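You operate a simulated robot arm through the tools that you are given. There is no shell and no other tool. Be economical: measure what you need, move in short steps, check, and stop when the job is done.

The job below is to be done with a simulated robot arm. You get a single attempt, and the scene is never put back.

TASK
Plug the grey lead into the teal port; record 10 to 50 rows.
Fine: switch the teal knob on before you start; stop the recording and leave the logger on. Do not strain the lead.

It is judged by the outcome, as a careful person would: the job done as asked, and still so three seconds after it is handed in. It fails if anything else is knocked over, pushed out of place, dropped, spilled or broken.

THE ROBOT
A 6-joint arm with a two-finger parallel gripper, fixed in place. Base frame: the origin is at the foot of the arm, x ahead of it, y to its left, z up; the work surface is at about z = 81.2. Units: cm, degrees, N and s.
With the tool pointing down near the work surface it reaches from about 26 to 68 cm from the base axis. Its first joint turns from -66.0 to 66.0 degrees. Payload 2.9 kg.
Tool frame: the origin (TCP) lies between the finger pads and is the grasp point; the fingertips stand 3 cm ahead of it; z points along the fingers, y is the line along which they close. Largest opening 11 cm; finger width 2, thickness 1; the body of the gripper, 4.8 by 11.2 cm, starts 5.5 cm behind the TCP.
Orientation is told as [roll, pitch, yaw] about the base's x, y, z axes, in that order, counted from this pose: with the fingers straight down and closing along the base's y, the tool's x points along the base's -x, its y along +y and its z along -z.

THE INTERFACE
- The arm moves only by the tool move_arm. Its argument "moves" is a list of rows, each an object (a shift or turn left out is 0, a gripper value left out holds the last) with "dp": the shift along the base's x, y, z in cm, a list of three; "rotation": the turn, a rotation vector about the base's x, y, z in degrees, a list of three; "claw": the finger opening in cm, from 0 to 11. In form: [{"dp": [tx, ty, tz], "rotation": [wx, wy, wz], "claw": claw}, ...]. A call has 1 to 12 rows; each row is the pose to reach, as a shift and turn from the pose commanded when the call began. A row lasts 0.2 s, in which the tool goes at most 5 cm and 8.6 degrees; a call with a longer step from one row to the next is refused whole, and so is a gripper value outside its range. A pose out of reach is approached as far as the arm can. The call stops where the force on the tool passes 90 N (or 10 N more than at its start, if that is more) or the arm is blocked; 0.2 s more then pass. Each finger travels about 10.8 cm/s and halts on what it meets, pressing with about 27 N; the grip force reading is that of the motor and also rises with nothing between the fingers. The clock runs only during rows and for 0.2 s after the last one: add rows that repeat a pose to give the fingers time. It gives the time, the measured TCP pose, the force on the tool (base axes), the opening and the grip force at its end, in the units of the frame above (readings bear some noise), with the torque about the TCP (base axes, N m) and any sound that the robot's microphone picked up.
- Cameras (640 x 400 px; columns grow to the right, rows downward): "scene" is fixed at [8.67, 43.63, 138.83]; the picture's right is [-0.66, -0.75, 0.00], its down [-0.40, 0.35, -0.84] and it looks along [0.63, -0.56, -0.53] (base axes); focal length 359 px, centre (320, 200). "wrist" rides on the gripper at [7.2, 1.7, -10.3] in the tool frame; the picture's right is [-0.23, 0.97, 0.00], its down [-0.76, -0.18, -0.62] and it looks along [-0.61, -0.14, 0.78] (tool axes); focal length 222 px, centre (320, 200).
- capture(camera): a new picture of that camera. No time passes.
- measure_at(camera, pixels): for up to 12 pixels [column, row] of the newest picture of that camera ("zoom" is the newest enlarged one), the place [x, y, z] in the base frame of the surface seen there, good to about 0.3 cm. No time passes.
- enlarge(camera, box): a new picture of the part [left, top, right, bottom] of that camera's present view, enlarged. No time passes.
- finish_job(): hands the job in; it is judged then, once.

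Go step by step. Measure first, check grasps and placings, and put right what went wrong. The budget is 80 turns and 34 pictures, counting those below and the enlarged ones. Unless the task says otherwise, let go and move clear before handing in, and close with one line.

The tools are called after "Call:" by a JSON object that holds its "name" and its "arguments". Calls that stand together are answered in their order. move_arm: Moves the arm, as the interface text tells. Its arguments: {"type":"object","properties":{"moves":{"type":"array","items":{"type":"object","properties":{"dp":{"type":"array","items":{"type":"number"}},"rotation":{"type":"array","items":{"type":"number"}},"claw":{"type":"number"}}}}},"required":["moves"]} The other tools are called the same way: capture (camera) takes a picture; measure_at (camera, pixels) gives the place of the surface under pixels of a picture; enlarge (camera, box) takes an enlarged picture of a part of a camera's view; finish_job () hands the job in.

At the start:

```text
time_s: 0.0
tool_pos: [43.75, -0.52, 114.85]
ee_rot: [0.0, 0.0, 0.1]
force: [-0.2, 0.0, 0.5]
torque: [0.03, 0.01, -0.01]
width: 10.99
gripper_force: 0.0
```

scene: 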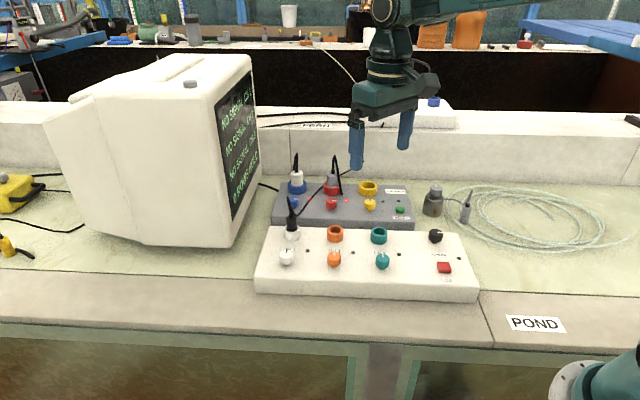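
wrist: 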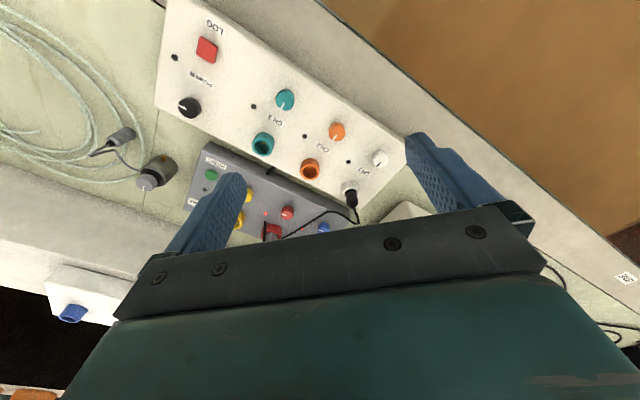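

The white logger box has white, orange and teal ports with knobs below, a black power knob at (435,236) and a red LOG button at (444,267). The grey lead seems to lie at (433,200)/(466,210). I'll enlarge both areas.

Call:
{"name": "enlarge", "arguments": {"camera": "scene", "box": [250, 150, 490, 300]}}

Call:
{"name": "enlarge", "arguments": {"camera": "scene", "box": [400, 160, 640, 310]}}

Call:
{"name": "enlarge", "arguments": {"camera": "scene", "box": [200, 60, 280, 220]}}

Call:
{"name": "enlarge", "arguments": {"camera": "wrist", "box": [80, 0, 420, 240]}}

```text
2.67 times, centred on (370, 225) of scene
```

zoom: 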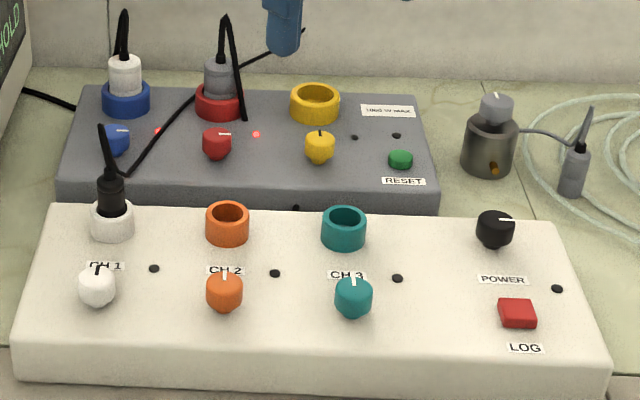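

```text
2.67 times, centred on (520, 235) of scene
```

zoom: 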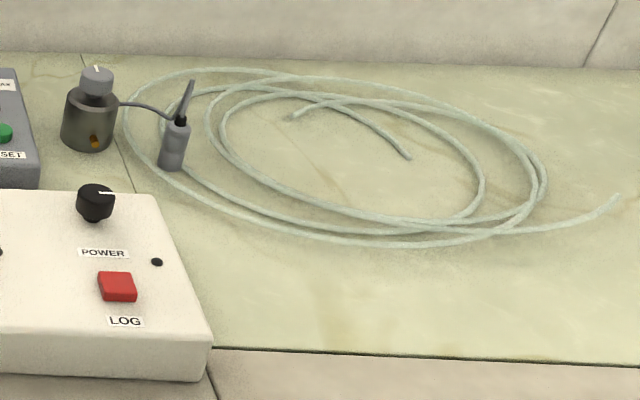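

```text
2.50 times, centred on (240, 140) of scene
```

zoom: 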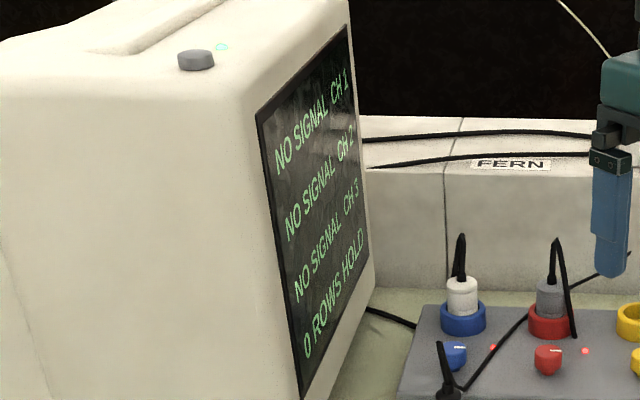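

```text
1.67 times, centred on (250, 120) of wrist
```

zoom: 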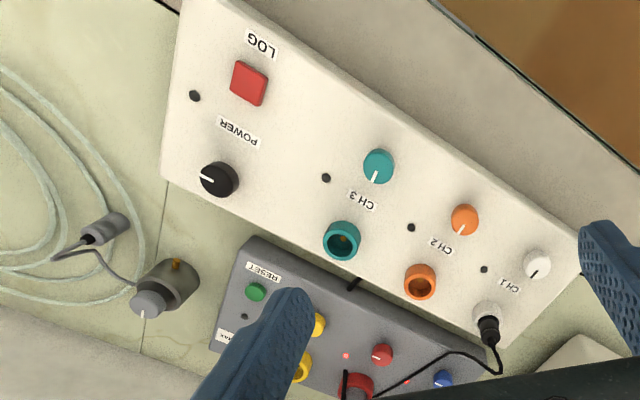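

The marks on lit knobs lie horizontal (blue and red), so horizontal means on. POWER looks on already, and the teal CH3 knob is off. The loose grey lead runs from the sensor can at (433,200) to the plug at (466,210). Next I'll measure these.

Call:
{"name": "capture", "arguments": {"camera": "scene"}}

Call:
{"name": "measure_at", "arguments": {"camera": "scene", "pixels": [[378, 229], [378, 237], [382, 259], [382, 268], [444, 266], [435, 233], [433, 189], [433, 207], [465, 216], [467, 203], [470, 195], [452, 200]]}}

Call:
{"name": "enlarge", "arguments": {"camera": "scene", "box": [410, 175, 490, 225]}}

Call:
{"name": "enlarge", "arguments": {"camera": "wrist", "box": [80, 110, 192, 210]}}

```text
27 pictures are left
```

scene: 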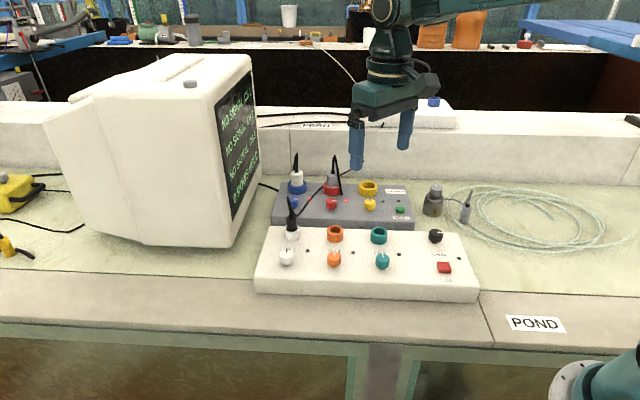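

```text
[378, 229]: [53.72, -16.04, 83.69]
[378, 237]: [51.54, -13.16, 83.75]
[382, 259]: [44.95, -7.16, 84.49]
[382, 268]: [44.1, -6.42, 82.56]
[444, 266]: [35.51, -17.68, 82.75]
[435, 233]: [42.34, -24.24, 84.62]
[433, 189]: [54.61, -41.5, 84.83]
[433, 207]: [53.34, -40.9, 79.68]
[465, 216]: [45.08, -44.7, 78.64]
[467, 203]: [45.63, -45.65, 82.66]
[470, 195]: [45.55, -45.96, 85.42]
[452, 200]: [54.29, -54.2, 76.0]
```

```text
8.00 times, centred on (450, 200) of scene
```

zoom: 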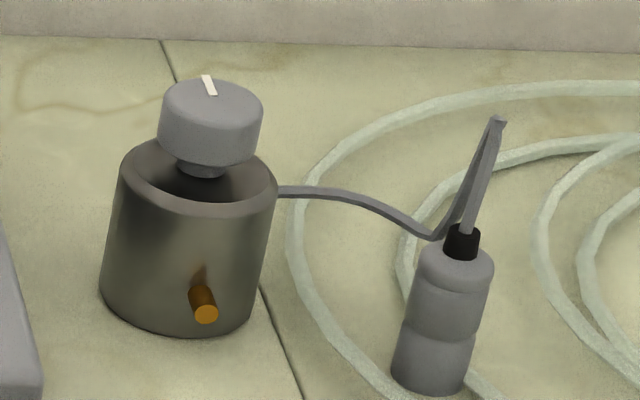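

```text
4.00 times, centred on (136, 160) of wrist
```

zoom: 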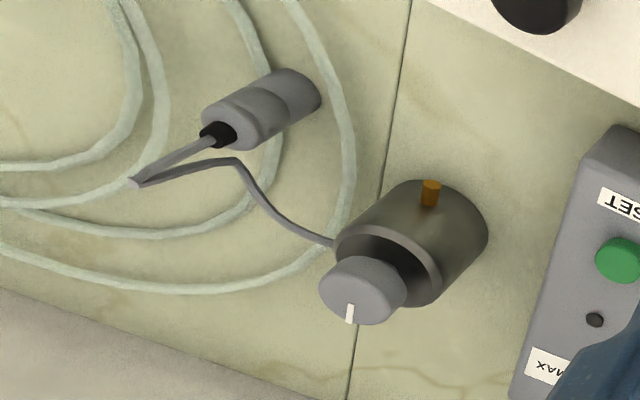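

Depths vary with the steep angle, so I'll measure the table, the box edges and the lead geometry more closely from the zoom pictures.

Call:
{"name": "measure_at", "arguments": {"camera": "zoom", "pixels": [[290, 85], [210, 115], [220, 135], [132, 182], [237, 162], [280, 225], [332, 243], [430, 185], [415, 250], [365, 285], [400, 60], [350, 380]]}}

Call:
{"name": "measure_at", "arguments": {"camera": "scene", "pixels": [[258, 280], [270, 232], [462, 236], [478, 290], [350, 280], [410, 275], [412, 225], [500, 260], [415, 202], [379, 243], [379, 228], [520, 300]]}}

```text
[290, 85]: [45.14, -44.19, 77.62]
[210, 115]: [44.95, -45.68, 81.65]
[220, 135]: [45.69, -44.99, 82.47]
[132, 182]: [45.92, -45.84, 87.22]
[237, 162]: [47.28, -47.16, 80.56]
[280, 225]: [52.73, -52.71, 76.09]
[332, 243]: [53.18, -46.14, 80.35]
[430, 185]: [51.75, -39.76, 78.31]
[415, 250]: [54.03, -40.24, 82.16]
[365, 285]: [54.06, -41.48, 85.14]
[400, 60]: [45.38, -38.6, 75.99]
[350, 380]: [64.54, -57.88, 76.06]
```

```text
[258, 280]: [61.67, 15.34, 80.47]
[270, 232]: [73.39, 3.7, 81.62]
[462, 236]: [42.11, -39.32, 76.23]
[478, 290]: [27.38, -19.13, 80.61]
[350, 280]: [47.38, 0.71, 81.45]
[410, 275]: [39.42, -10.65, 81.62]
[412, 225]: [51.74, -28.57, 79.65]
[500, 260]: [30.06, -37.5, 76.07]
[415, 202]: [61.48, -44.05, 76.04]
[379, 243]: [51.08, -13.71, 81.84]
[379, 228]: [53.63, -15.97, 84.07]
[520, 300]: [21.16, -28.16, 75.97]
```

The table is at z≈76 and the logger top at z≈81.6, with the logger turned about 45°. The teal knob is near (45,-7.5) and its port near (52.5,-14.6). I'll hover above the knob, yawed +45°, with a narrower opening.

Call:
{"name": "move_arm", "arguments": {"moves": [{"dp": [0.3, -1.5, -3], "rotation": [0, 0, 8], "claw": 6}, {"dp": [0.6, -3, -6], "rotation": [0, 0, 16]}, {"dp": [0.9, -4.5, -9], "rotation": [0, 0, 24]}, {"dp": [1.2, -6, -12], "rotation": [0, 0, 32]}, {"dp": [1.4, -7, -15], "rotation": [0, 0, 40]}, {"dp": [1.4, -7, -18], "rotation": [0, 0, 45]}, {"dp": [1.4, -7, -18], "rotation": [0, 0, 45]}]}}

Call:
{"name": "capture", "arguments": {"camera": "wrist"}}

```text
time_s: 1.6
tool_pos: [44.91, -7.63, 96.67]
ee_rot: [0.0, 0.1, 45.2]
force: [0.7, -0.4, -0.4]
torque: [0.0, -0.05, 0.0]
width: 6.0
gripper_force: 0.1
```

```text
24 pictures are left
```

wrist: 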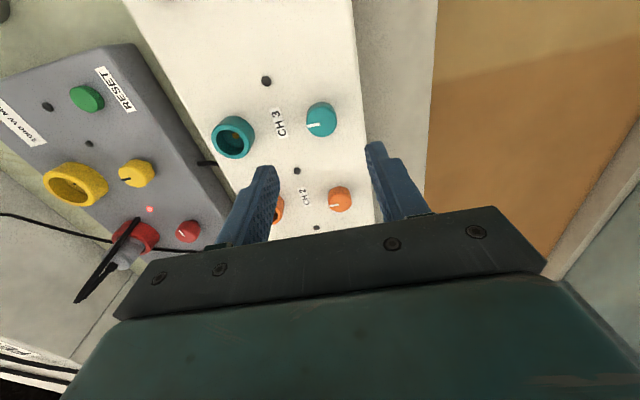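

The teal knob is at (320,120) and the port at (233,138). I'll measure both precisely.

Call:
{"name": "measure_at", "arguments": {"camera": "wrist", "pixels": [[322, 115], [310, 115], [332, 115], [321, 106], [319, 124], [319, 133], [234, 117], [213, 135], [253, 133], [233, 157], [234, 138], [350, 150]]}}

Call:
{"name": "enlarge", "arguments": {"camera": "wrist", "box": [200, 80, 360, 180]}}

```text
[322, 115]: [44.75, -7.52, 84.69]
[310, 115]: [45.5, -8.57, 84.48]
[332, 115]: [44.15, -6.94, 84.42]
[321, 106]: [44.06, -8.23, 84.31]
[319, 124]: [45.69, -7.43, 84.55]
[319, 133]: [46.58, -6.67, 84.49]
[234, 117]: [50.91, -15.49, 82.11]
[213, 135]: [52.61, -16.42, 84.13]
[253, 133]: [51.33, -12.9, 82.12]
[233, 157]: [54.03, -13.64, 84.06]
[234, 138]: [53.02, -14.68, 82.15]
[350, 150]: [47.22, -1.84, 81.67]
```

```text
4.00 times, centred on (280, 130) of wrist
```

zoom: 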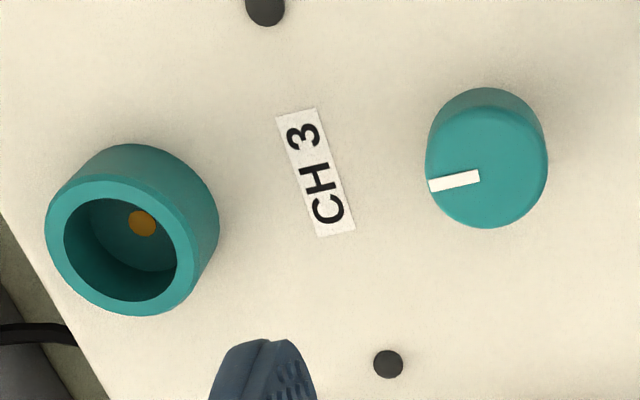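

The knob centre is about (45.25,-7.3) with its top at 84.5, and the port centre about (52.4,-14.5). I'll descend with the tips at about 82.5 and close on the knob.

Call:
{"name": "move_arm", "arguments": {"moves": [{"dp": [0.25, 0.3, -3]}, {"dp": [0.25, 0.3, -6]}, {"dp": [0.25, 0.3, -8.5]}, {"dp": [0.25, 0.3, -10.2]}, {"dp": [0.25, 0.3, -11.2]}, {"dp": [0.25, 0.3, -11.2], "claw": 4}, {"dp": [0.25, 0.3, -11.2], "claw": 2.0}, {"dp": [0.25, 0.3, -11.2], "claw": 2.0}, {"dp": [0.25, 0.3, -11.2], "claw": 2.0}]}}

```text
time_s: 3.6
tool_pos: [45.4, -7.24, 85.46]
ee_rot: [0.1, 0.0, 44.9]
force: [0.3, 0.3, -7.8]
torque: [-0.26, -0.55, 0.0]
width: 3.16
gripper_force: 45.0
```

The fingers hold the knob at 3.16 cm wide. I'll turn it clockwise 90° as seen from above.

Call:
{"name": "move_arm", "arguments": {"moves": [{"rotation": [0, 0, -8.2]}, {"rotation": [0, 0, -16.4]}, {"rotation": [0, 0, -24.6]}, {"rotation": [0, 0, -32.8]}, {"rotation": [0, 0, -41]}, {"rotation": [0, 0, -49.2]}, {"rotation": [0, 0, -57.4]}, {"rotation": [0, 0, -65.6]}, {"rotation": [0, 0, -73.8]}, {"rotation": [0, 0, -82]}, {"rotation": [0, 0, -90]}, {"rotation": [0, 0, -90]}]}}

Call:
{"name": "enlarge", "arguments": {"camera": "scene", "box": [200, 60, 480, 300]}}

```text
time_s: 6.2
tool_pos: [45.4, -7.16, 85.47]
ee_rot: [0.1, 0.1, -44.9]
force: [5.6, 18.4, -16.7]
torque: [-0.63, -0.22, 0.02]
width: 3.16
gripper_force: 45.2
```

```text
1.67 times, centred on (340, 180) of scene
```

zoom: 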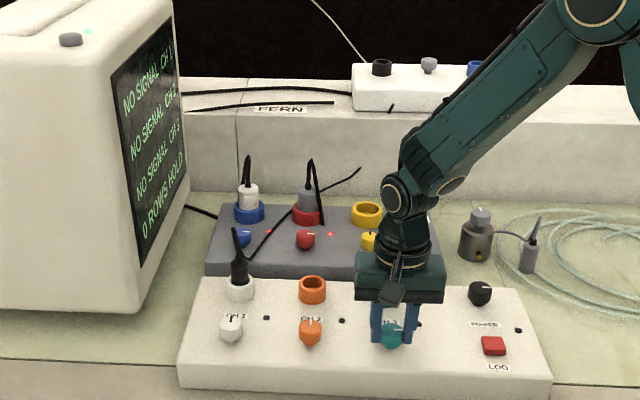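

The turn finished without slipping. I'll release, lift, and check the mark and LED.

Call:
{"name": "move_arm", "arguments": {"moves": [{"claw": 5}, {"claw": 5.5}, {"dp": [0, 0, 3], "claw": 5.5}, {"dp": [0, 0, 7]}, {"dp": [0, 0, 11]}, {"dp": [2, -4, 14]}, {"dp": [3, -9, 16]}]}}

Call:
{"name": "enlarge", "arguments": {"camera": "scene", "box": [250, 180, 490, 300]}}

```text
refused: row 6 steps farther than a row can; nothing moved
```

```text
2.67 times, centred on (370, 240) of scene
```

zoom: 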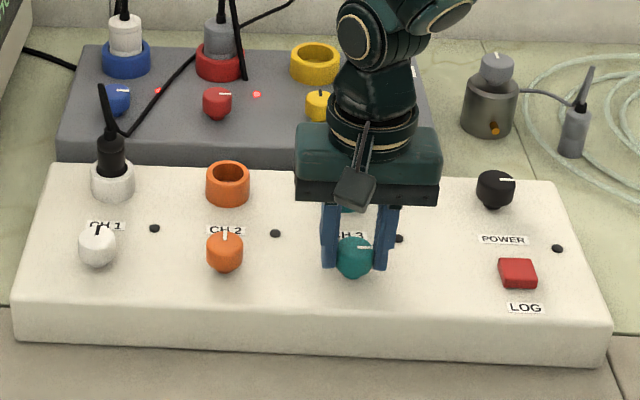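

The teal mark now points right, the same as the lit knobs. I'll release and lift.

Call:
{"name": "move_arm", "arguments": {"moves": [{"claw": 5}, {"claw": 5.5}, {"dp": [0, 0, 3], "claw": 5.5}, {"dp": [0, 0, 7]}, {"dp": [0, 0, 11]}, {"dp": [0.5, -4, 13]}, {"dp": [1, -8, 15]}, {"dp": [1.5, -12, 17]}, {"dp": [2, -16.5, 17]}, {"dp": [2.5, -21, 17]}, {"dp": [3, -25, 17]}, {"dp": [3, -25, 17]}]}}

Call:
{"name": "capture", "arguments": {"camera": "wrist"}}

Call:
{"name": "enlarge", "arguments": {"camera": "scene", "box": [200, 60, 520, 300]}}

```text
time_s: 8.8
tool_pos: [48.27, -32.43, 102.64]
ee_rot: [-0.1, 0.0, -44.9]
force: [0.2, -0.5, -0.1]
torque: [0.03, 0.02, -0.01]
width: 5.5
gripper_force: 0.1
```

```text
20 pictures are left
```

wrist: 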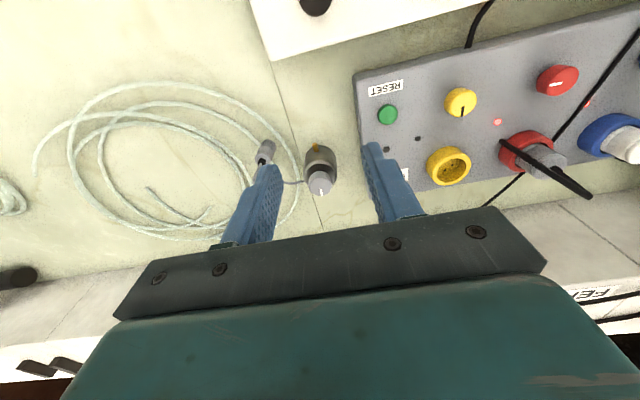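

```text
1.67 times, centred on (360, 180) of scene
```

zoom: 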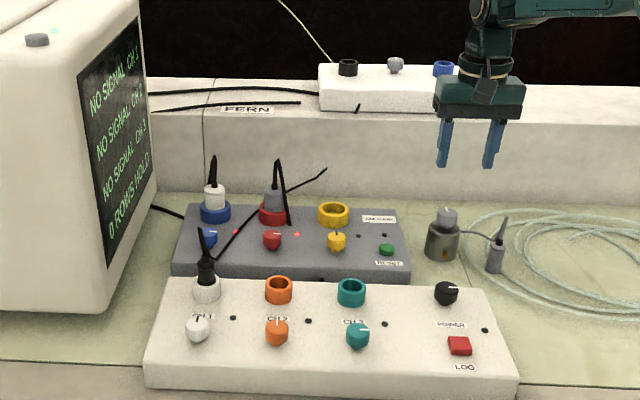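

The knob is on. Now I'll measure the free space near the grey box's right end, plus the can and plug.

Call:
{"name": "measure_at", "arguments": {"camera": "wrist", "pixels": [[319, 182], [319, 160], [315, 150], [267, 148], [262, 160], [290, 182], [303, 182], [352, 72], [368, 175], [270, 62], [360, 36], [330, 80]]}}

Call:
{"name": "enlarge", "arguments": {"camera": "wrist", "box": [230, 110, 350, 210]}}

```text
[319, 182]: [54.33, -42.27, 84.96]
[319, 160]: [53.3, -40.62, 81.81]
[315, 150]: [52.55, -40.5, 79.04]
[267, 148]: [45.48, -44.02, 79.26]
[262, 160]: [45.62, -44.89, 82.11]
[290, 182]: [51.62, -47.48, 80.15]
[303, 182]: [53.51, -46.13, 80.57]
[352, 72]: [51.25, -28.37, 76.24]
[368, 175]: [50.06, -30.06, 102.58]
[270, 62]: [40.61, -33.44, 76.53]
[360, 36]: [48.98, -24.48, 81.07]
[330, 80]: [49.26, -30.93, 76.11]
```

```text
4.00 times, centred on (290, 160) of wrist
```

zoom: 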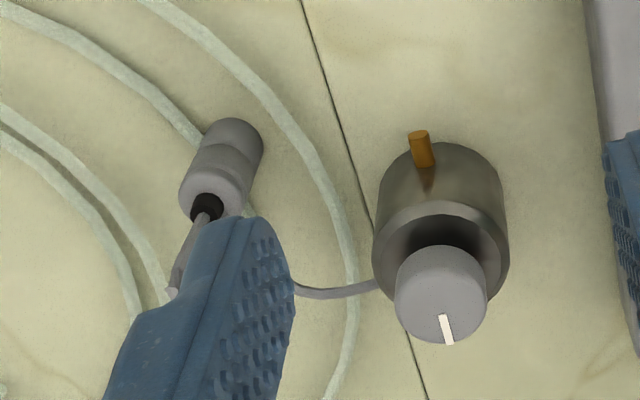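

The lead is only about 19 cm long and the teal port is about 28 cm from the can, so I'll have to bring the can closer to avoid strain. I'll start by moving the plug, and hover near it for a look.

Call:
{"name": "move_arm", "arguments": {"moves": [{"dp": [-0.7, -4, -1], "claw": 5}, {"dp": [-1.6, -8, -3]}, {"dp": [-2.7, -12.5, -5]}, {"dp": [-2.7, -12.5, -6]}, {"dp": [-2.7, -12.5, -6]}]}}

Call:
{"name": "capture", "arguments": {"camera": "wrist"}}

```text
refused: row 3 steps farther than a row can; nothing moved
```

```text
17 pictures are left
```

wrist: 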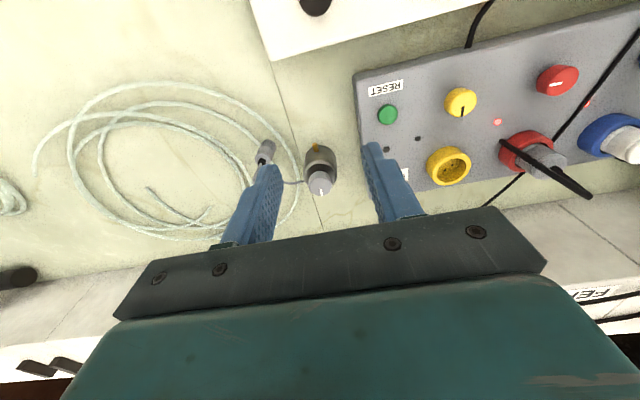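

That row was slightly too long, so I'll go again with smaller steps.

Call:
{"name": "move_arm", "arguments": {"moves": [{"dp": [-0.7, -4, -1], "claw": 5}, {"dp": [-1.4, -8, -2]}, {"dp": [-2.1, -11, -4]}, {"dp": [-2.7, -12.5, -6]}, {"dp": [-2.7, -12.5, -6]}]}}

```text
time_s: 10.0
tool_pos: [45.67, -44.66, 96.57]
ee_rot: [0.0, 0.0, -45.0]
force: [-0.4, 0.2, 0.1]
torque: [0.01, -0.02, 0.0]
width: 4.98
gripper_force: 0.0
```

Now at (45.67,-44.66,96.57). I'll look at the plug from here.

Call:
{"name": "enlarge", "arguments": {"camera": "wrist", "box": [220, 70, 460, 220]}}

```text
2.67 times, centred on (340, 145) of wrist
```

zoom: 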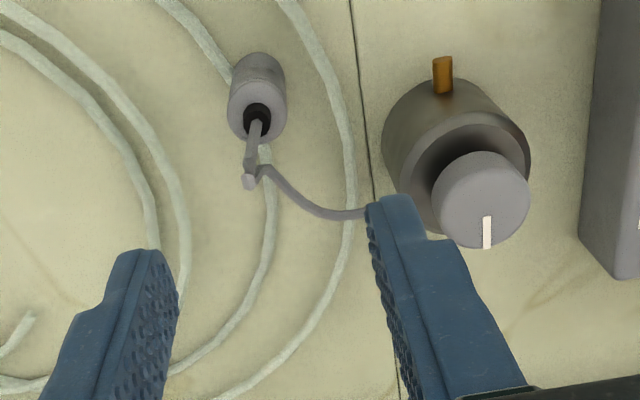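

The plug axis works out to about (45.5,-45.05), with the boot at (257,118) in the zoom. I'll check the heights by measuring.

Call:
{"name": "measure_at", "arguments": {"camera": "zoom", "pixels": [[257, 95], [240, 122], [275, 122], [257, 120], [257, 70], [258, 57], [250, 180], [365, 214], [300, 200], [480, 165], [405, 150], [500, 115]]}}

```text
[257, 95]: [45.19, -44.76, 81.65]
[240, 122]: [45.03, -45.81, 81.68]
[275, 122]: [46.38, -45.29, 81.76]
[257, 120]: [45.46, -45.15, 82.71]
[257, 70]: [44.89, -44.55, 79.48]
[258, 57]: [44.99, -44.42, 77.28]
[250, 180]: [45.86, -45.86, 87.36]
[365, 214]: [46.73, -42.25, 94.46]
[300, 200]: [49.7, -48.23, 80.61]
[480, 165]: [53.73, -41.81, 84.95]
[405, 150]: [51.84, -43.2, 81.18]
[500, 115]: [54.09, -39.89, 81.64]
```

The body top is at 81.7, and the cable stub rises to 87.4 just below where the palm would be. I'll descend to TCP z≈82.3 and grip the upper ring, closing across the cable direction.

Call:
{"name": "move_arm", "arguments": {"moves": [{"dp": [-0.1, -0.45, -4]}, {"dp": [-0.1, -0.45, -8]}, {"dp": [-0.1, -0.45, -11]}, {"dp": [-0.1, -0.45, -13]}, {"dp": [-0.1, -0.45, -14.2]}, {"dp": [-0.1, -0.45, -14.2], "claw": 3.5}, {"dp": [-0.1, -0.45, -14.2], "claw": 1.6}, {"dp": [-0.1, -0.45, -14.2], "claw": 1.6}]}}

Call:
{"name": "enlarge", "arguments": {"camera": "scene", "box": [400, 140, 520, 240]}}

```text
time_s: 11.8
tool_pos: [45.58, -45.18, 82.43]
ee_rot: [-0.1, 0.0, -45.0]
force: [-0.5, 0.0, 0.0]
torque: [0.0, 0.01, 0.02]
width: 2.47
gripper_force: 26.6
```

```text
4.00 times, centred on (460, 190) of scene
```

zoom: 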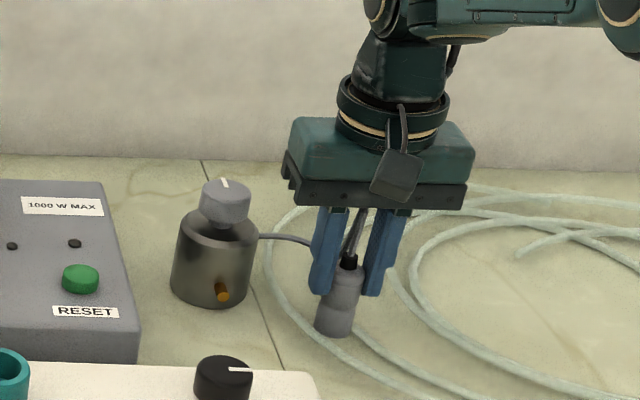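

The plug is held (width 2.47). I'll lift it and carry it part of the way towards the logger, then check how much slack the lead really has.

Call:
{"name": "move_arm", "arguments": {"moves": [{"dp": [0, 0, 3]}, {"dp": [0, 1, 6]}, {"dp": [0.5, 4, 7.5]}, {"dp": [1.2, 7.5, 7.5]}, {"dp": [2, 11, 7.5]}, {"dp": [2.5, 13, 7.5]}, {"dp": [2.5, 13, 7.5]}]}}

Call:
{"name": "enlarge", "arguments": {"camera": "scene", "box": [360, 120, 520, 260]}}

```text
time_s: 13.4
tool_pos: [48.03, -32.27, 89.74]
ee_rot: [0.0, 0.0, -45.1]
force: [0.1, 0.4, -0.6]
torque: [-0.04, 0.01, -0.01]
width: 2.45
gripper_force: 27.2
```

```text
2.86 times, centred on (440, 190) of scene
```

zoom: 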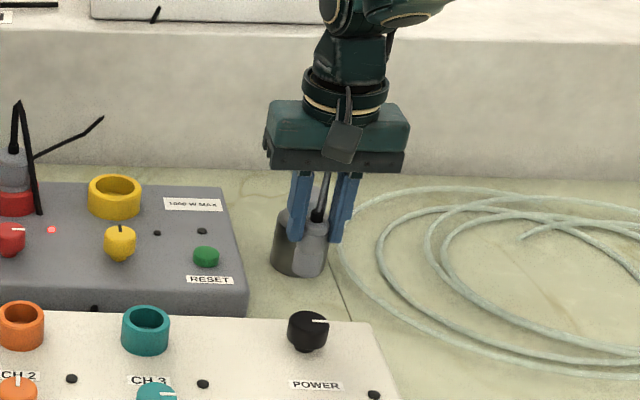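

The cable is hidden behind the plug in this view, so I'll check the wrist view.

Call:
{"name": "enlarge", "arguments": {"camera": "wrist", "box": [200, 60, 440, 260]}}

```text
2.00 times, centred on (320, 160) of wrist
```

zoom: 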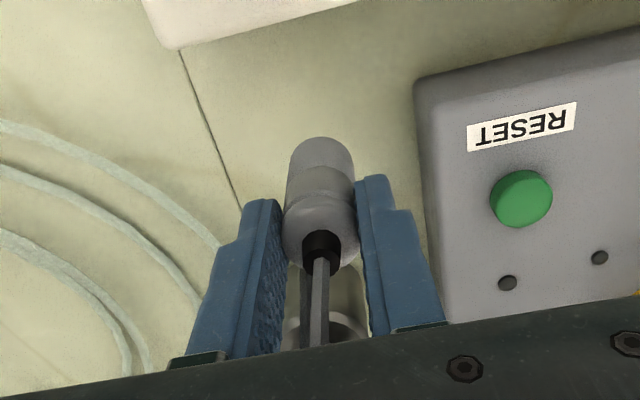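

The cable is still hidden here too. I'll move a few cm further, still below the estimated taut length, where the scene camera can see it.

Call:
{"name": "move_arm", "arguments": {"moves": [{"dp": [1, 1.5, -0.5]}, {"dp": [2, 3.2, -0.5]}, {"dp": [2, 3.2, -0.5]}]}}

Call:
{"name": "enlarge", "arguments": {"camera": "scene", "box": [360, 140, 480, 240]}}

```text
time_s: 14.2
tool_pos: [50.01, -29.14, 89.28]
ee_rot: [-0.1, 0.0, -45.0]
force: [0.7, -0.1, -1.3]
torque: [0.01, 0.01, 0.01]
width: 2.41
gripper_force: 27.1
```

```text
4.00 times, centred on (420, 190) of scene
```

zoom: 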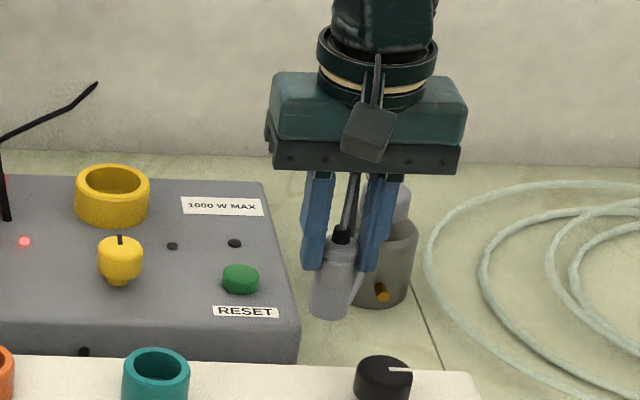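

Something cable-like shows at (358,288), between the plug and the can. I'll measure it.

Call:
{"name": "measure_at", "arguments": {"camera": "zoom", "pixels": [[358, 285], [362, 278], [354, 295], [390, 240], [335, 260], [335, 310], [380, 292], [408, 260]]}}

Call:
{"name": "enlarge", "arguments": {"camera": "wrist", "box": [260, 110, 420, 250]}}

```text
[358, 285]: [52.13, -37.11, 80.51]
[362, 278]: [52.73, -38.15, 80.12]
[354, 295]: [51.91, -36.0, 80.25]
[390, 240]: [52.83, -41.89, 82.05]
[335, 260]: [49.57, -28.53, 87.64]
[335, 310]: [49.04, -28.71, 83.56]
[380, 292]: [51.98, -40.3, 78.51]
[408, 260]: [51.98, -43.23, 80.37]
```

```text
2.86 times, centred on (340, 180) of wrist
```

zoom: 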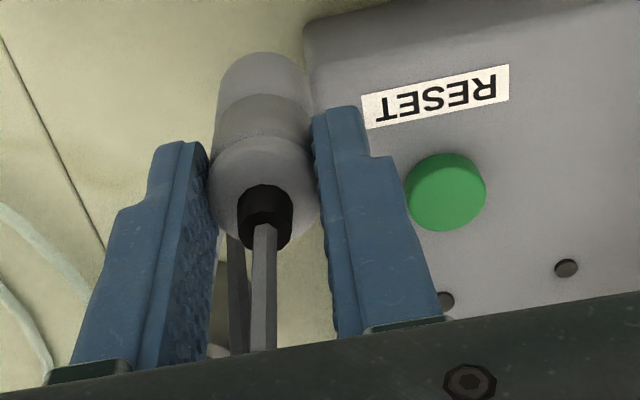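

The cable hangs low at z≈80.3 on its way to the plug, so there may be more slack than I thought. I'll go a bit further and recheck force and shape.

Call:
{"name": "move_arm", "arguments": {"moves": [{"dp": [0, 2, 0.5]}, {"dp": [0, 4, 1]}, {"dp": [0, 4, 1]}]}}

Call:
{"name": "enlarge", "arguments": {"camera": "scene", "box": [360, 120, 480, 240]}}

```text
time_s: 15.0
tool_pos: [50.06, -24.88, 90.3]
ee_rot: [0.0, -0.1, -45.0]
force: [0.1, -0.1, -0.5]
torque: [0.02, -0.01, 0.01]
width: 2.43
gripper_force: 26.7
```

```text
3.33 times, centred on (420, 180) of scene
```

zoom: 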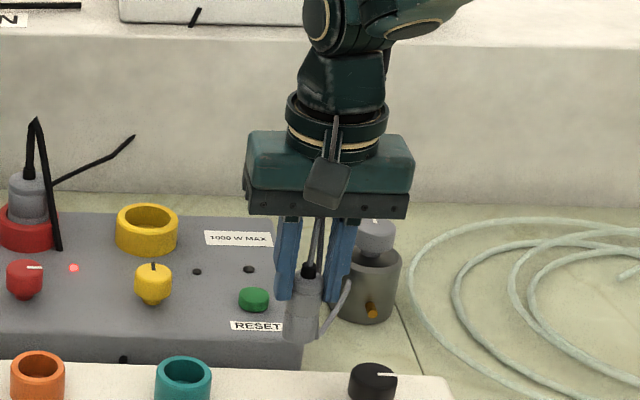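

Now the lead is visible, curving from (350,285) down to (322,338). I'll measure it.

Call:
{"name": "measure_at", "arguments": {"camera": "zoom", "pixels": [[349, 286], [346, 300], [340, 315], [333, 327], [322, 338], [317, 230], [325, 230], [329, 250]]}}

```text
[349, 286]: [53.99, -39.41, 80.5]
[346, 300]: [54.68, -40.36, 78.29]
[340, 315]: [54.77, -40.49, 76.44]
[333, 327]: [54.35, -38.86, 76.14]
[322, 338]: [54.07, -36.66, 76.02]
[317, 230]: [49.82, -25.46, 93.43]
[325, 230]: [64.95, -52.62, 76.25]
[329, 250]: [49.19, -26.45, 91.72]
```

There is visible slack and no tug in the force reading. I'll step further towards the port in small moves, watching the force.

Call:
{"name": "move_arm", "arguments": {"moves": [{"dp": [0.3, 1.5, 0.3]}, {"dp": [0.6, 3, 0.6]}, {"dp": [0.9, 4.5, 0.6]}, {"dp": [0.9, 4.5, 0.6]}]}}

Call:
{"name": "enlarge", "arguments": {"camera": "scene", "box": [340, 130, 460, 250]}}

```text
time_s: 16.0
tool_pos: [50.96, -20.48, 91.09]
ee_rot: [-0.1, 0.0, -44.9]
force: [0.0, 0.1, -0.7]
torque: [-0.02, 0.06, 0.05]
width: 2.45
gripper_force: 27.2
```

```text
3.33 times, centred on (400, 190) of scene
```

zoom: 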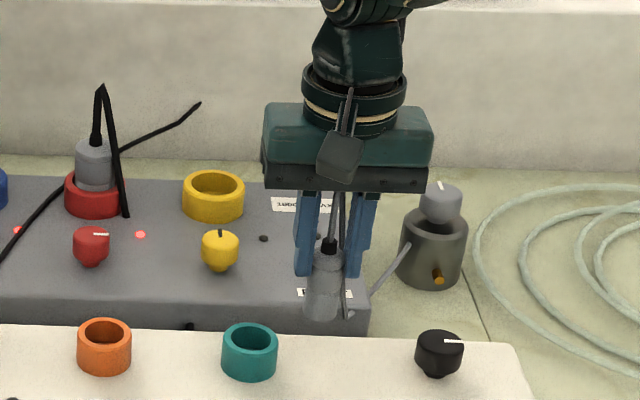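

The lead still makes a V, with its low point at (348,317). I'll measure it to work out the length.

Call:
{"name": "measure_at", "arguments": {"camera": "zoom", "pixels": [[348, 316], [351, 314], [360, 302], [372, 289], [380, 281], [395, 265], [341, 240], [345, 200], [334, 205], [346, 290]]}}

```text
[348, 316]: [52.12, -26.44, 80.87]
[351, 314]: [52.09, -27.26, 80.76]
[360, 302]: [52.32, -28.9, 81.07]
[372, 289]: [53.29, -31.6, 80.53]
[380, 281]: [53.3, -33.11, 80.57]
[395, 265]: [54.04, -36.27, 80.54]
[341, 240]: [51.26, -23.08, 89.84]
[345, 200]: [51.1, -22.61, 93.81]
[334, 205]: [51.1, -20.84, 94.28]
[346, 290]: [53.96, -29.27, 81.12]
```

The lead has about 33 cm of path while the port needs about 27 cm straight, so the can can stay where it is. I'll go on slowly towards the port at (52.4,-14.5), watching for any tug.

Call:
{"name": "move_arm", "arguments": {"moves": [{"dp": [0.3, 1.2, 0.3]}, {"dp": [0.6, 2.4, 0.4]}, {"dp": [0.9, 3.4, 0.4]}, {"dp": [0.9, 3.4, 0.4]}]}}

Call:
{"name": "move_arm", "arguments": {"moves": [{"dp": [0.2, 1, 0]}, {"dp": [0.4, 1.8, 0]}, {"dp": [0.5, 2.5, 0]}, {"dp": [0.5, 2.5, 0]}]}}

Call:
{"name": "enlarge", "arguments": {"camera": "scene", "box": [330, 140, 470, 260]}}

Call:
{"name": "enlarge", "arguments": {"camera": "wrist", "box": [240, 90, 400, 230]}}

```text
time_s: 17.0
tool_pos: [51.93, -17.17, 91.37]
ee_rot: [0.0, 0.0, -45.0]
force: [0.3, 0.0, -0.1]
torque: [-0.01, 0.01, 0.01]
width: 2.59
gripper_force: 0.5
```

```text
time_s: 18.0
tool_pos: [52.27, -14.57, 91.31]
ee_rot: [0.0, -0.1, -45.1]
force: [0.0, -2.4, 7.9]
torque: [-0.29, 0.02, -0.02]
width: 2.46
gripper_force: 26.6
```

```text
3.33 times, centred on (400, 200) of scene
```

zoom: 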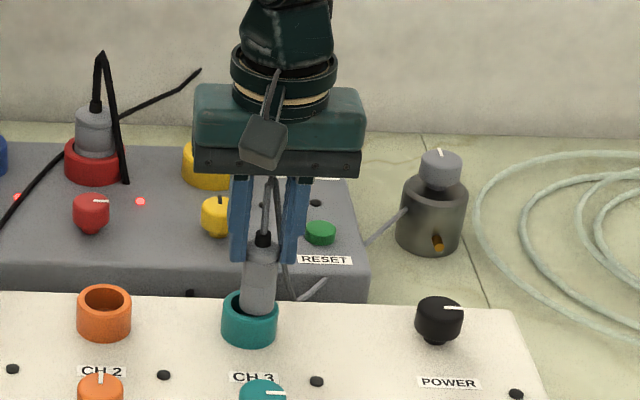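

```text
2.86 times, centred on (320, 160) of wrist
```

zoom: 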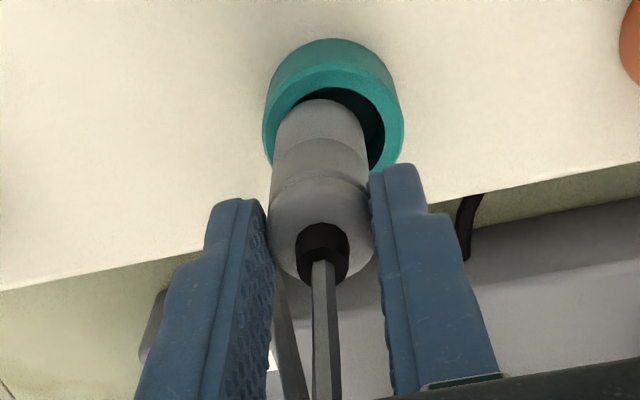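

There was a brief grip slackening (width 2.59, force 0.5), and now 7.9 N pushes up, so the plug may have slipped and be touching the rim. I'll measure the plug against the port.

Call:
{"name": "measure_at", "arguments": {"camera": "zoom", "pixels": [[322, 245], [320, 205], [320, 165], [320, 115], [275, 110], [335, 72], [395, 130], [370, 110], [285, 215], [350, 215], [268, 140], [380, 165]]}}

Call:
{"name": "measure_at", "arguments": {"camera": "scene", "pixels": [[409, 212], [407, 213], [408, 229], [408, 222], [405, 235], [424, 231], [445, 208], [414, 218]]}}

```text
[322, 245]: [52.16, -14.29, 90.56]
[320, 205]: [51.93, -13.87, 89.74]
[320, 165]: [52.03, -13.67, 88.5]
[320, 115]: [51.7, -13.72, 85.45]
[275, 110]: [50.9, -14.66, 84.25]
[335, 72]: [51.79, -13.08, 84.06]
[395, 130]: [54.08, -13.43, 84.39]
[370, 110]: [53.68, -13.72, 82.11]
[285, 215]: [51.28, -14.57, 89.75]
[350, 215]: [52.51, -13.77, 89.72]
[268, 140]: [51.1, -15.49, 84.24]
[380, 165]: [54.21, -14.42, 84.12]
```

```text
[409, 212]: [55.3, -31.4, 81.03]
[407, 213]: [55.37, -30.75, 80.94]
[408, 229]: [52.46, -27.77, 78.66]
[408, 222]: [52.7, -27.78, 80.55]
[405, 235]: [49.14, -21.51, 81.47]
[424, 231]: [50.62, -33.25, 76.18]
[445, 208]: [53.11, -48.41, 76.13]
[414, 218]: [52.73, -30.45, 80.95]
```

The plug's lower end sits slightly left of and behind the socket axis, by about (+0.06,+0.33) cm, and rests on the rim. I'll lift 0.4, shift, and lower gently.

Call:
{"name": "move_arm", "arguments": {"moves": [{"dp": [0, 0, 0.5], "claw": 1.4}, {"dp": [0.06, 0.33, 0.5]}, {"dp": [0.06, 0.33, 0.5]}, {"dp": [0.06, 0.33, 0.1]}, {"dp": [0.06, 0.33, -0.3]}, {"dp": [0.06, 0.33, -0.6]}, {"dp": [0.06, 0.33, -0.6]}]}}

```text
time_s: 19.6
tool_pos: [52.28, -14.39, 90.68]
ee_rot: [0.1, 0.0, -45.0]
force: [-1.2, 0.2, -0.3]
torque: [-0.03, 0.0, 0.02]
width: 2.44
gripper_force: 27.2
```

There's almost no force at z 90.68, so the plug is entering the socket. I'll continue down.

Call:
{"name": "move_arm", "arguments": {"moves": [{"dp": [0, 0, -0.4]}, {"dp": [0, 0, -0.8]}, {"dp": [0, 0, -1.2]}, {"dp": [0, 0, -1.2]}]}}

```text
time_s: 20.6
tool_pos: [52.4, -14.31, 89.38]
ee_rot: [0.0, 0.0, -45.0]
force: [-0.2, -0.7, -0.5]
torque: [0.01, -0.01, -0.03]
width: 2.44
gripper_force: 27.2
```

Still free at z 89.38. I'll keep going in small steps until it seats.

Call:
{"name": "move_arm", "arguments": {"moves": [{"dp": [0, 0, -0.3]}, {"dp": [0, 0, -0.6]}, {"dp": [0, 0, -0.9]}, {"dp": [0, 0, -0.9]}]}}

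```text
time_s: 21.6
tool_pos: [52.56, -14.44, 88.75]
ee_rot: [0.1, -0.2, -44.9]
force: [1.6, -1.6, 19.4]
torque: [-0.18, -0.19, 0.02]
width: 2.43
gripper_force: 26.6
```

19 N upward at z 88.75, so it is either seated or needs a firmer push. I'll check the view and the screen.

Call:
{"name": "enlarge", "arguments": {"camera": "scene", "box": [200, 80, 456, 240]}}

```text
2.50 times, centred on (328, 160) of scene
```

zoom: 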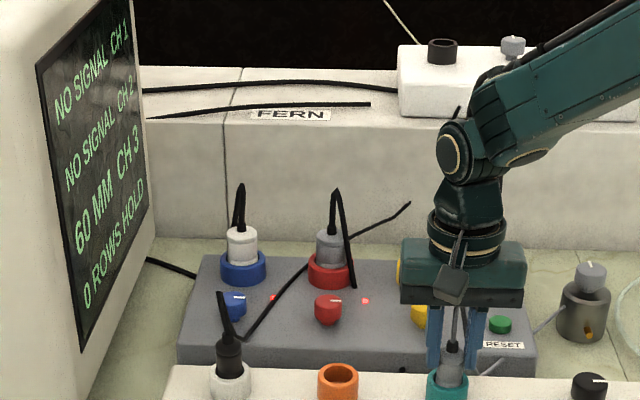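

CH 3 now reads "60 MM", so the plug is connected. I'll relieve the push, release, and lift straight up.

Call:
{"name": "move_arm", "arguments": {"moves": [{"dp": [0, 0, 0.2]}, {"dp": [0, 0, 0.2], "claw": 3.5}, {"dp": [0, 0, 0.2], "claw": 5}, {"dp": [0, 0, 0.2], "claw": 5}, {"dp": [0, 0, 3]}, {"dp": [0, 0, 7]}, {"dp": [0, 0, 11]}, {"dp": [-2, 0, 14]}, {"dp": [-6, -1, 14]}, {"dp": [-10, -2, 14]}, {"dp": [-10, -2, 14]}]}}

Call:
{"name": "enlarge", "arguments": {"camera": "scene", "box": [200, 80, 488, 260]}}

```text
time_s: 24.0
tool_pos: [42.43, -16.3, 102.8]
ee_rot: [0.0, 0.0, -45.0]
force: [1.2, -0.3, 0.0]
torque: [0.01, 0.01, 0.0]
width: 5.02
gripper_force: 0.1
```

```text
2.22 times, centred on (344, 170) of scene
```

zoom: 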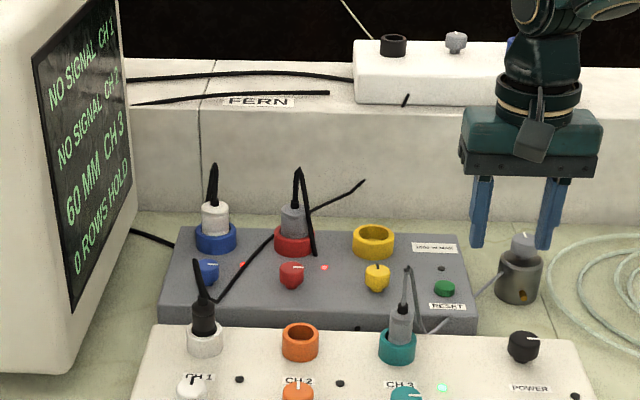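

The CH 3 lamp is green, the plug is seated and the lead is slack. Next is the LOG button, so I'll measure its top.

Call:
{"name": "measure_at", "arguments": {"camera": "scene", "pixels": [[444, 265], [439, 263], [449, 263], [439, 268], [450, 268], [444, 269], [444, 261], [456, 270]]}}

Call:
{"name": "enlarge", "arguments": {"camera": "wrist", "box": [240, 60, 400, 160]}}

```text
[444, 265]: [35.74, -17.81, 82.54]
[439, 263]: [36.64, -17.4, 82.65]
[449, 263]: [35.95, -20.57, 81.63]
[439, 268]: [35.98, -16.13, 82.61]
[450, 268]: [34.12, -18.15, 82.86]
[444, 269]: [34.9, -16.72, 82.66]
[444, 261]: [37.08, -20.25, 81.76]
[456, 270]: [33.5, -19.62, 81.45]
```

```text
4.00 times, centred on (320, 110) of wrist
```

zoom: 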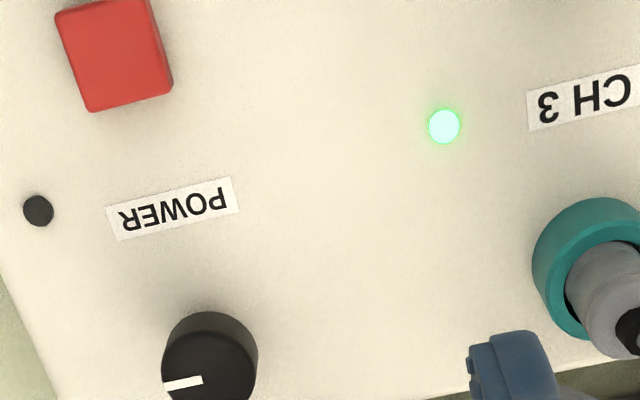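

The button centre is about (35.6,-17.2) with its top at 82.65. I'll close the fingers and hover with the tips about 1.5 cm above it.

Call:
{"name": "move_arm", "arguments": {"moves": [{"dp": [-3, -0.4, -2], "claw": 0}, {"dp": [-6.8, -0.9, -4]}, {"dp": [-6.8, -0.9, -8]}, {"dp": [-6.8, -0.9, -12]}, {"dp": [-6.8, -0.9, -15.6]}, {"dp": [-6.8, -0.9, -15.6]}]}}

```text
time_s: 25.4
tool_pos: [35.67, -17.17, 87.03]
ee_rot: [0.0, 0.0, -45.1]
force: [-0.3, 0.2, -0.6]
torque: [0.03, 0.0, -0.01]
width: 0.04
gripper_force: 27.2
```

The tips are at 84.0. I'll press down briefly and come back up.

Call:
{"name": "move_arm", "arguments": {"moves": [{"dp": [0, 0, -0.9]}, {"dp": [0, 0, -1.6]}, {"dp": [0, 0, -1.9]}, {"dp": [0, 0, 0]}]}}

```text
time_s: 26.4
tool_pos: [35.63, -17.08, 87.01]
ee_rot: [0.0, -0.1, -45.0]
force: [0.2, -0.7, 0.0]
torque: [-0.03, 0.01, 0.01]
width: 0.0
gripper_force: 27.4
heard: click
```

A click was heard. I'll check the screen.

Call:
{"name": "enlarge", "arguments": {"camera": "scene", "box": [200, 60, 488, 300]}}

```text
1.67 times, centred on (344, 180) of scene
```

zoom: 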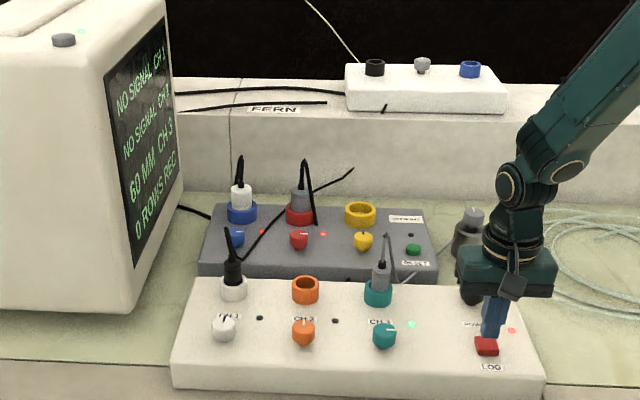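

It shows "0 ROWS REC", so recording has started. At no more than about 2.5 rows/s, waiting about 13 s is safe.

Call:
{"name": "move_arm", "arguments": {"moves": [{"dp": [0, 0, 0]}, {"dp": [0, 0, 0]}, {"dp": [0, 0, 0]}, {"dp": [0, 0, 0]}, {"dp": [0, 0, 0]}, {"dp": [0, 0, 0]}, {"dp": [0, 0, 0]}, {"dp": [0, 0, 0]}, {"dp": [0, 0, 0]}, {"dp": [0, 0, 0]}, {"dp": [0, 0, 0]}, {"dp": [0, 0, 0]}]}}

Call:
{"name": "move_arm", "arguments": {"moves": [{"dp": [0, 0, 0]}, {"dp": [0, 0, 0]}, {"dp": [0, 0, 0]}, {"dp": [0, 0, 0]}, {"dp": [0, 0, 0]}, {"dp": [0, 0, 0]}, {"dp": [0, 0, 0]}, {"dp": [0, 0, 0]}, {"dp": [0, 0, 0]}, {"dp": [0, 0, 0]}, {"dp": [0, 0, 0]}, {"dp": [0, 0, 0]}]}}

Call:
{"name": "move_arm", "arguments": {"moves": [{"dp": [0, 0, 0]}, {"dp": [0, 0, 0]}, {"dp": [0, 0, 0]}, {"dp": [0, 0, 0]}, {"dp": [0, 0, 0]}, {"dp": [0, 0, 0]}, {"dp": [0, 0, 0]}, {"dp": [0, 0, 0]}, {"dp": [0, 0, 0]}, {"dp": [0, 0, 0]}, {"dp": [0, 0, 0]}, {"dp": [0, 0, 0]}]}}

Call:
{"name": "move_arm", "arguments": {"moves": [{"dp": [0, 0, 0]}, {"dp": [0, 0, 0]}, {"dp": [0, 0, 0]}, {"dp": [0, 0, 0]}, {"dp": [0, 0, 0]}, {"dp": [0, 0, 0]}, {"dp": [0, 0, 0]}, {"dp": [0, 0, 0]}, {"dp": [0, 0, 0]}, {"dp": [0, 0, 0]}, {"dp": [0, 0, 0]}, {"dp": [0, 0, 0]}]}}

Call:
{"name": "enlarge", "arguments": {"camera": "scene", "box": [205, 60, 285, 220]}}

```text
time_s: 29.0
tool_pos: [35.79, -17.21, 86.98]
ee_rot: [0.0, 0.1, -45.0]
force: [0.0, 0.0, 0.2]
torque: [-0.03, 0.03, 0.02]
width: 0.0
gripper_force: 26.9
```

```text
time_s: 31.6
tool_pos: [35.72, -17.05, 87.04]
ee_rot: [0.0, 0.0, -45.0]
force: [-0.5, -0.7, 0.2]
torque: [-0.02, -0.03, 0.03]
width: 0.0
gripper_force: 27.1
```

```text
time_s: 34.2
tool_pos: [35.72, -17.11, 86.93]
ee_rot: [0.0, 0.0, -45.1]
force: [-0.1, 0.5, -0.2]
torque: [-0.01, 0.02, 0.02]
width: 0.0
gripper_force: 27.3
```

```text
time_s: 36.8
tool_pos: [35.77, -17.18, 86.97]
ee_rot: [0.1, 0.0, -45.0]
force: [0.0, -0.6, 0.6]
torque: [0.01, 0.03, 0.03]
width: 0.0
gripper_force: 26.8
```

```text
2.50 times, centred on (245, 140) of scene
```

zoom: 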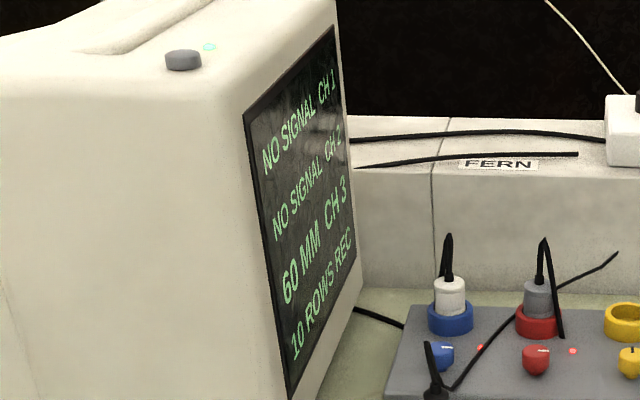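

It shows 10 rows at about 1 row/s. I'll wait about 10 s more for margin, then press LOG to stop.

Call:
{"name": "move_arm", "arguments": {"moves": [{"dp": [0, 0, 0]}, {"dp": [0, 0, 0]}, {"dp": [0, 0, 0]}, {"dp": [0, 0, 0]}, {"dp": [0, 0, 0]}, {"dp": [0, 0, 0]}, {"dp": [0, 0, 0]}, {"dp": [0, 0, 0]}, {"dp": [0, 0, 0]}, {"dp": [0, 0, 0]}, {"dp": [0, 0, 0]}, {"dp": [0, 0, 0]}]}}

Call:
{"name": "move_arm", "arguments": {"moves": [{"dp": [0, 0, 0]}, {"dp": [0, 0, 0]}, {"dp": [0, 0, 0]}, {"dp": [0, 0, 0]}, {"dp": [0, 0, 0]}, {"dp": [0, 0, 0]}, {"dp": [0, 0, 0]}, {"dp": [0, 0, 0]}, {"dp": [0, 0, 0]}, {"dp": [0, 0, 0]}, {"dp": [0, 0, 0]}, {"dp": [0, 0, 0]}]}}

Call:
{"name": "move_arm", "arguments": {"moves": [{"dp": [0, 0, 0]}, {"dp": [0, 0, 0]}, {"dp": [0, 0, 0]}, {"dp": [0, 0, 0]}, {"dp": [0, 0, 0]}, {"dp": [0, 0, 0]}, {"dp": [0, 0, 0]}, {"dp": [0, 0, 0]}, {"dp": [0, 0, 0]}, {"dp": [0, 0, 0]}, {"dp": [0, 0, 0]}, {"dp": [0, 0, 0]}]}}

Call:
{"name": "move_arm", "arguments": {"moves": [{"dp": [0, 0, -0.9]}, {"dp": [0, 0, -1.6]}, {"dp": [0, 0, -1.9]}, {"dp": [0, 0, 0]}]}}

```text
time_s: 39.4
tool_pos: [35.78, -17.2, 86.96]
ee_rot: [0.0, 0.0, -45.0]
force: [-0.2, -0.5, 0.0]
torque: [-0.04, 0.01, -0.02]
width: 0.02
gripper_force: 27.1
```

```text
time_s: 42.0
tool_pos: [35.74, -17.1, 87.03]
ee_rot: [0.0, 0.0, -45.0]
force: [-0.3, -0.4, 0.2]
torque: [-0.02, -0.02, 0.0]
width: 0.0
gripper_force: 27.0
```

```text
time_s: 44.6
tool_pos: [35.7, -17.29, 87.01]
ee_rot: [0.0, 0.0, -44.9]
force: [0.2, -0.1, 0.2]
torque: [0.01, 0.02, 0.02]
width: 0.03
gripper_force: 27.0
```

```text
time_s: 45.6
tool_pos: [35.64, -17.3, 86.97]
ee_rot: [0.0, -0.1, -45.0]
force: [0.4, 0.2, -0.1]
torque: [0.01, 0.01, 0.01]
width: 0.0
gripper_force: 27.3
heard: click
```

A second click was heard. I'll raise clear and check everything.

Call:
{"name": "move_arm", "arguments": {"moves": [{"dp": [0, 0, 4]}, {"dp": [0, 0, 8]}, {"dp": [0, 0, 12]}, {"dp": [0, 0, 16]}, {"dp": [0, 0, 16]}]}}

Call:
{"name": "enlarge", "arguments": {"camera": "scene", "box": [200, 80, 488, 260]}}

```text
time_s: 46.8
tool_pos: [35.64, -17.07, 103.25]
ee_rot: [0.0, 0.1, -44.9]
force: [0.4, -0.1, 0.9]
torque: [-0.01, 0.02, -0.01]
width: 0.04
gripper_force: 27.2
```

```text
2.22 times, centred on (344, 170) of scene
```

zoom: 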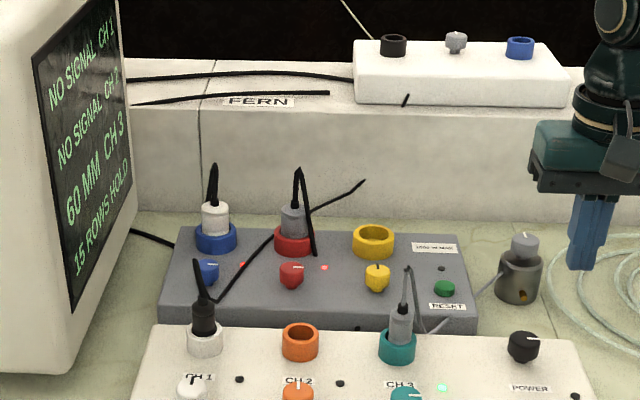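

The screen reads about "15 ROWS HOLD" with CH 3 at 60 MM. The teal lamp is lit, the logger is still on, the lead is slack and the can stands where it was, so I'll hand it in.

Call:
{"name": "finish_job", "arguments": {}}

```text
The job is handed in.
```

The grey lead is plugged into the teal port, with the teal knob switched on first. About 15 rows are recorded, the recording is stopped, the logger is still on and the lead is slack.
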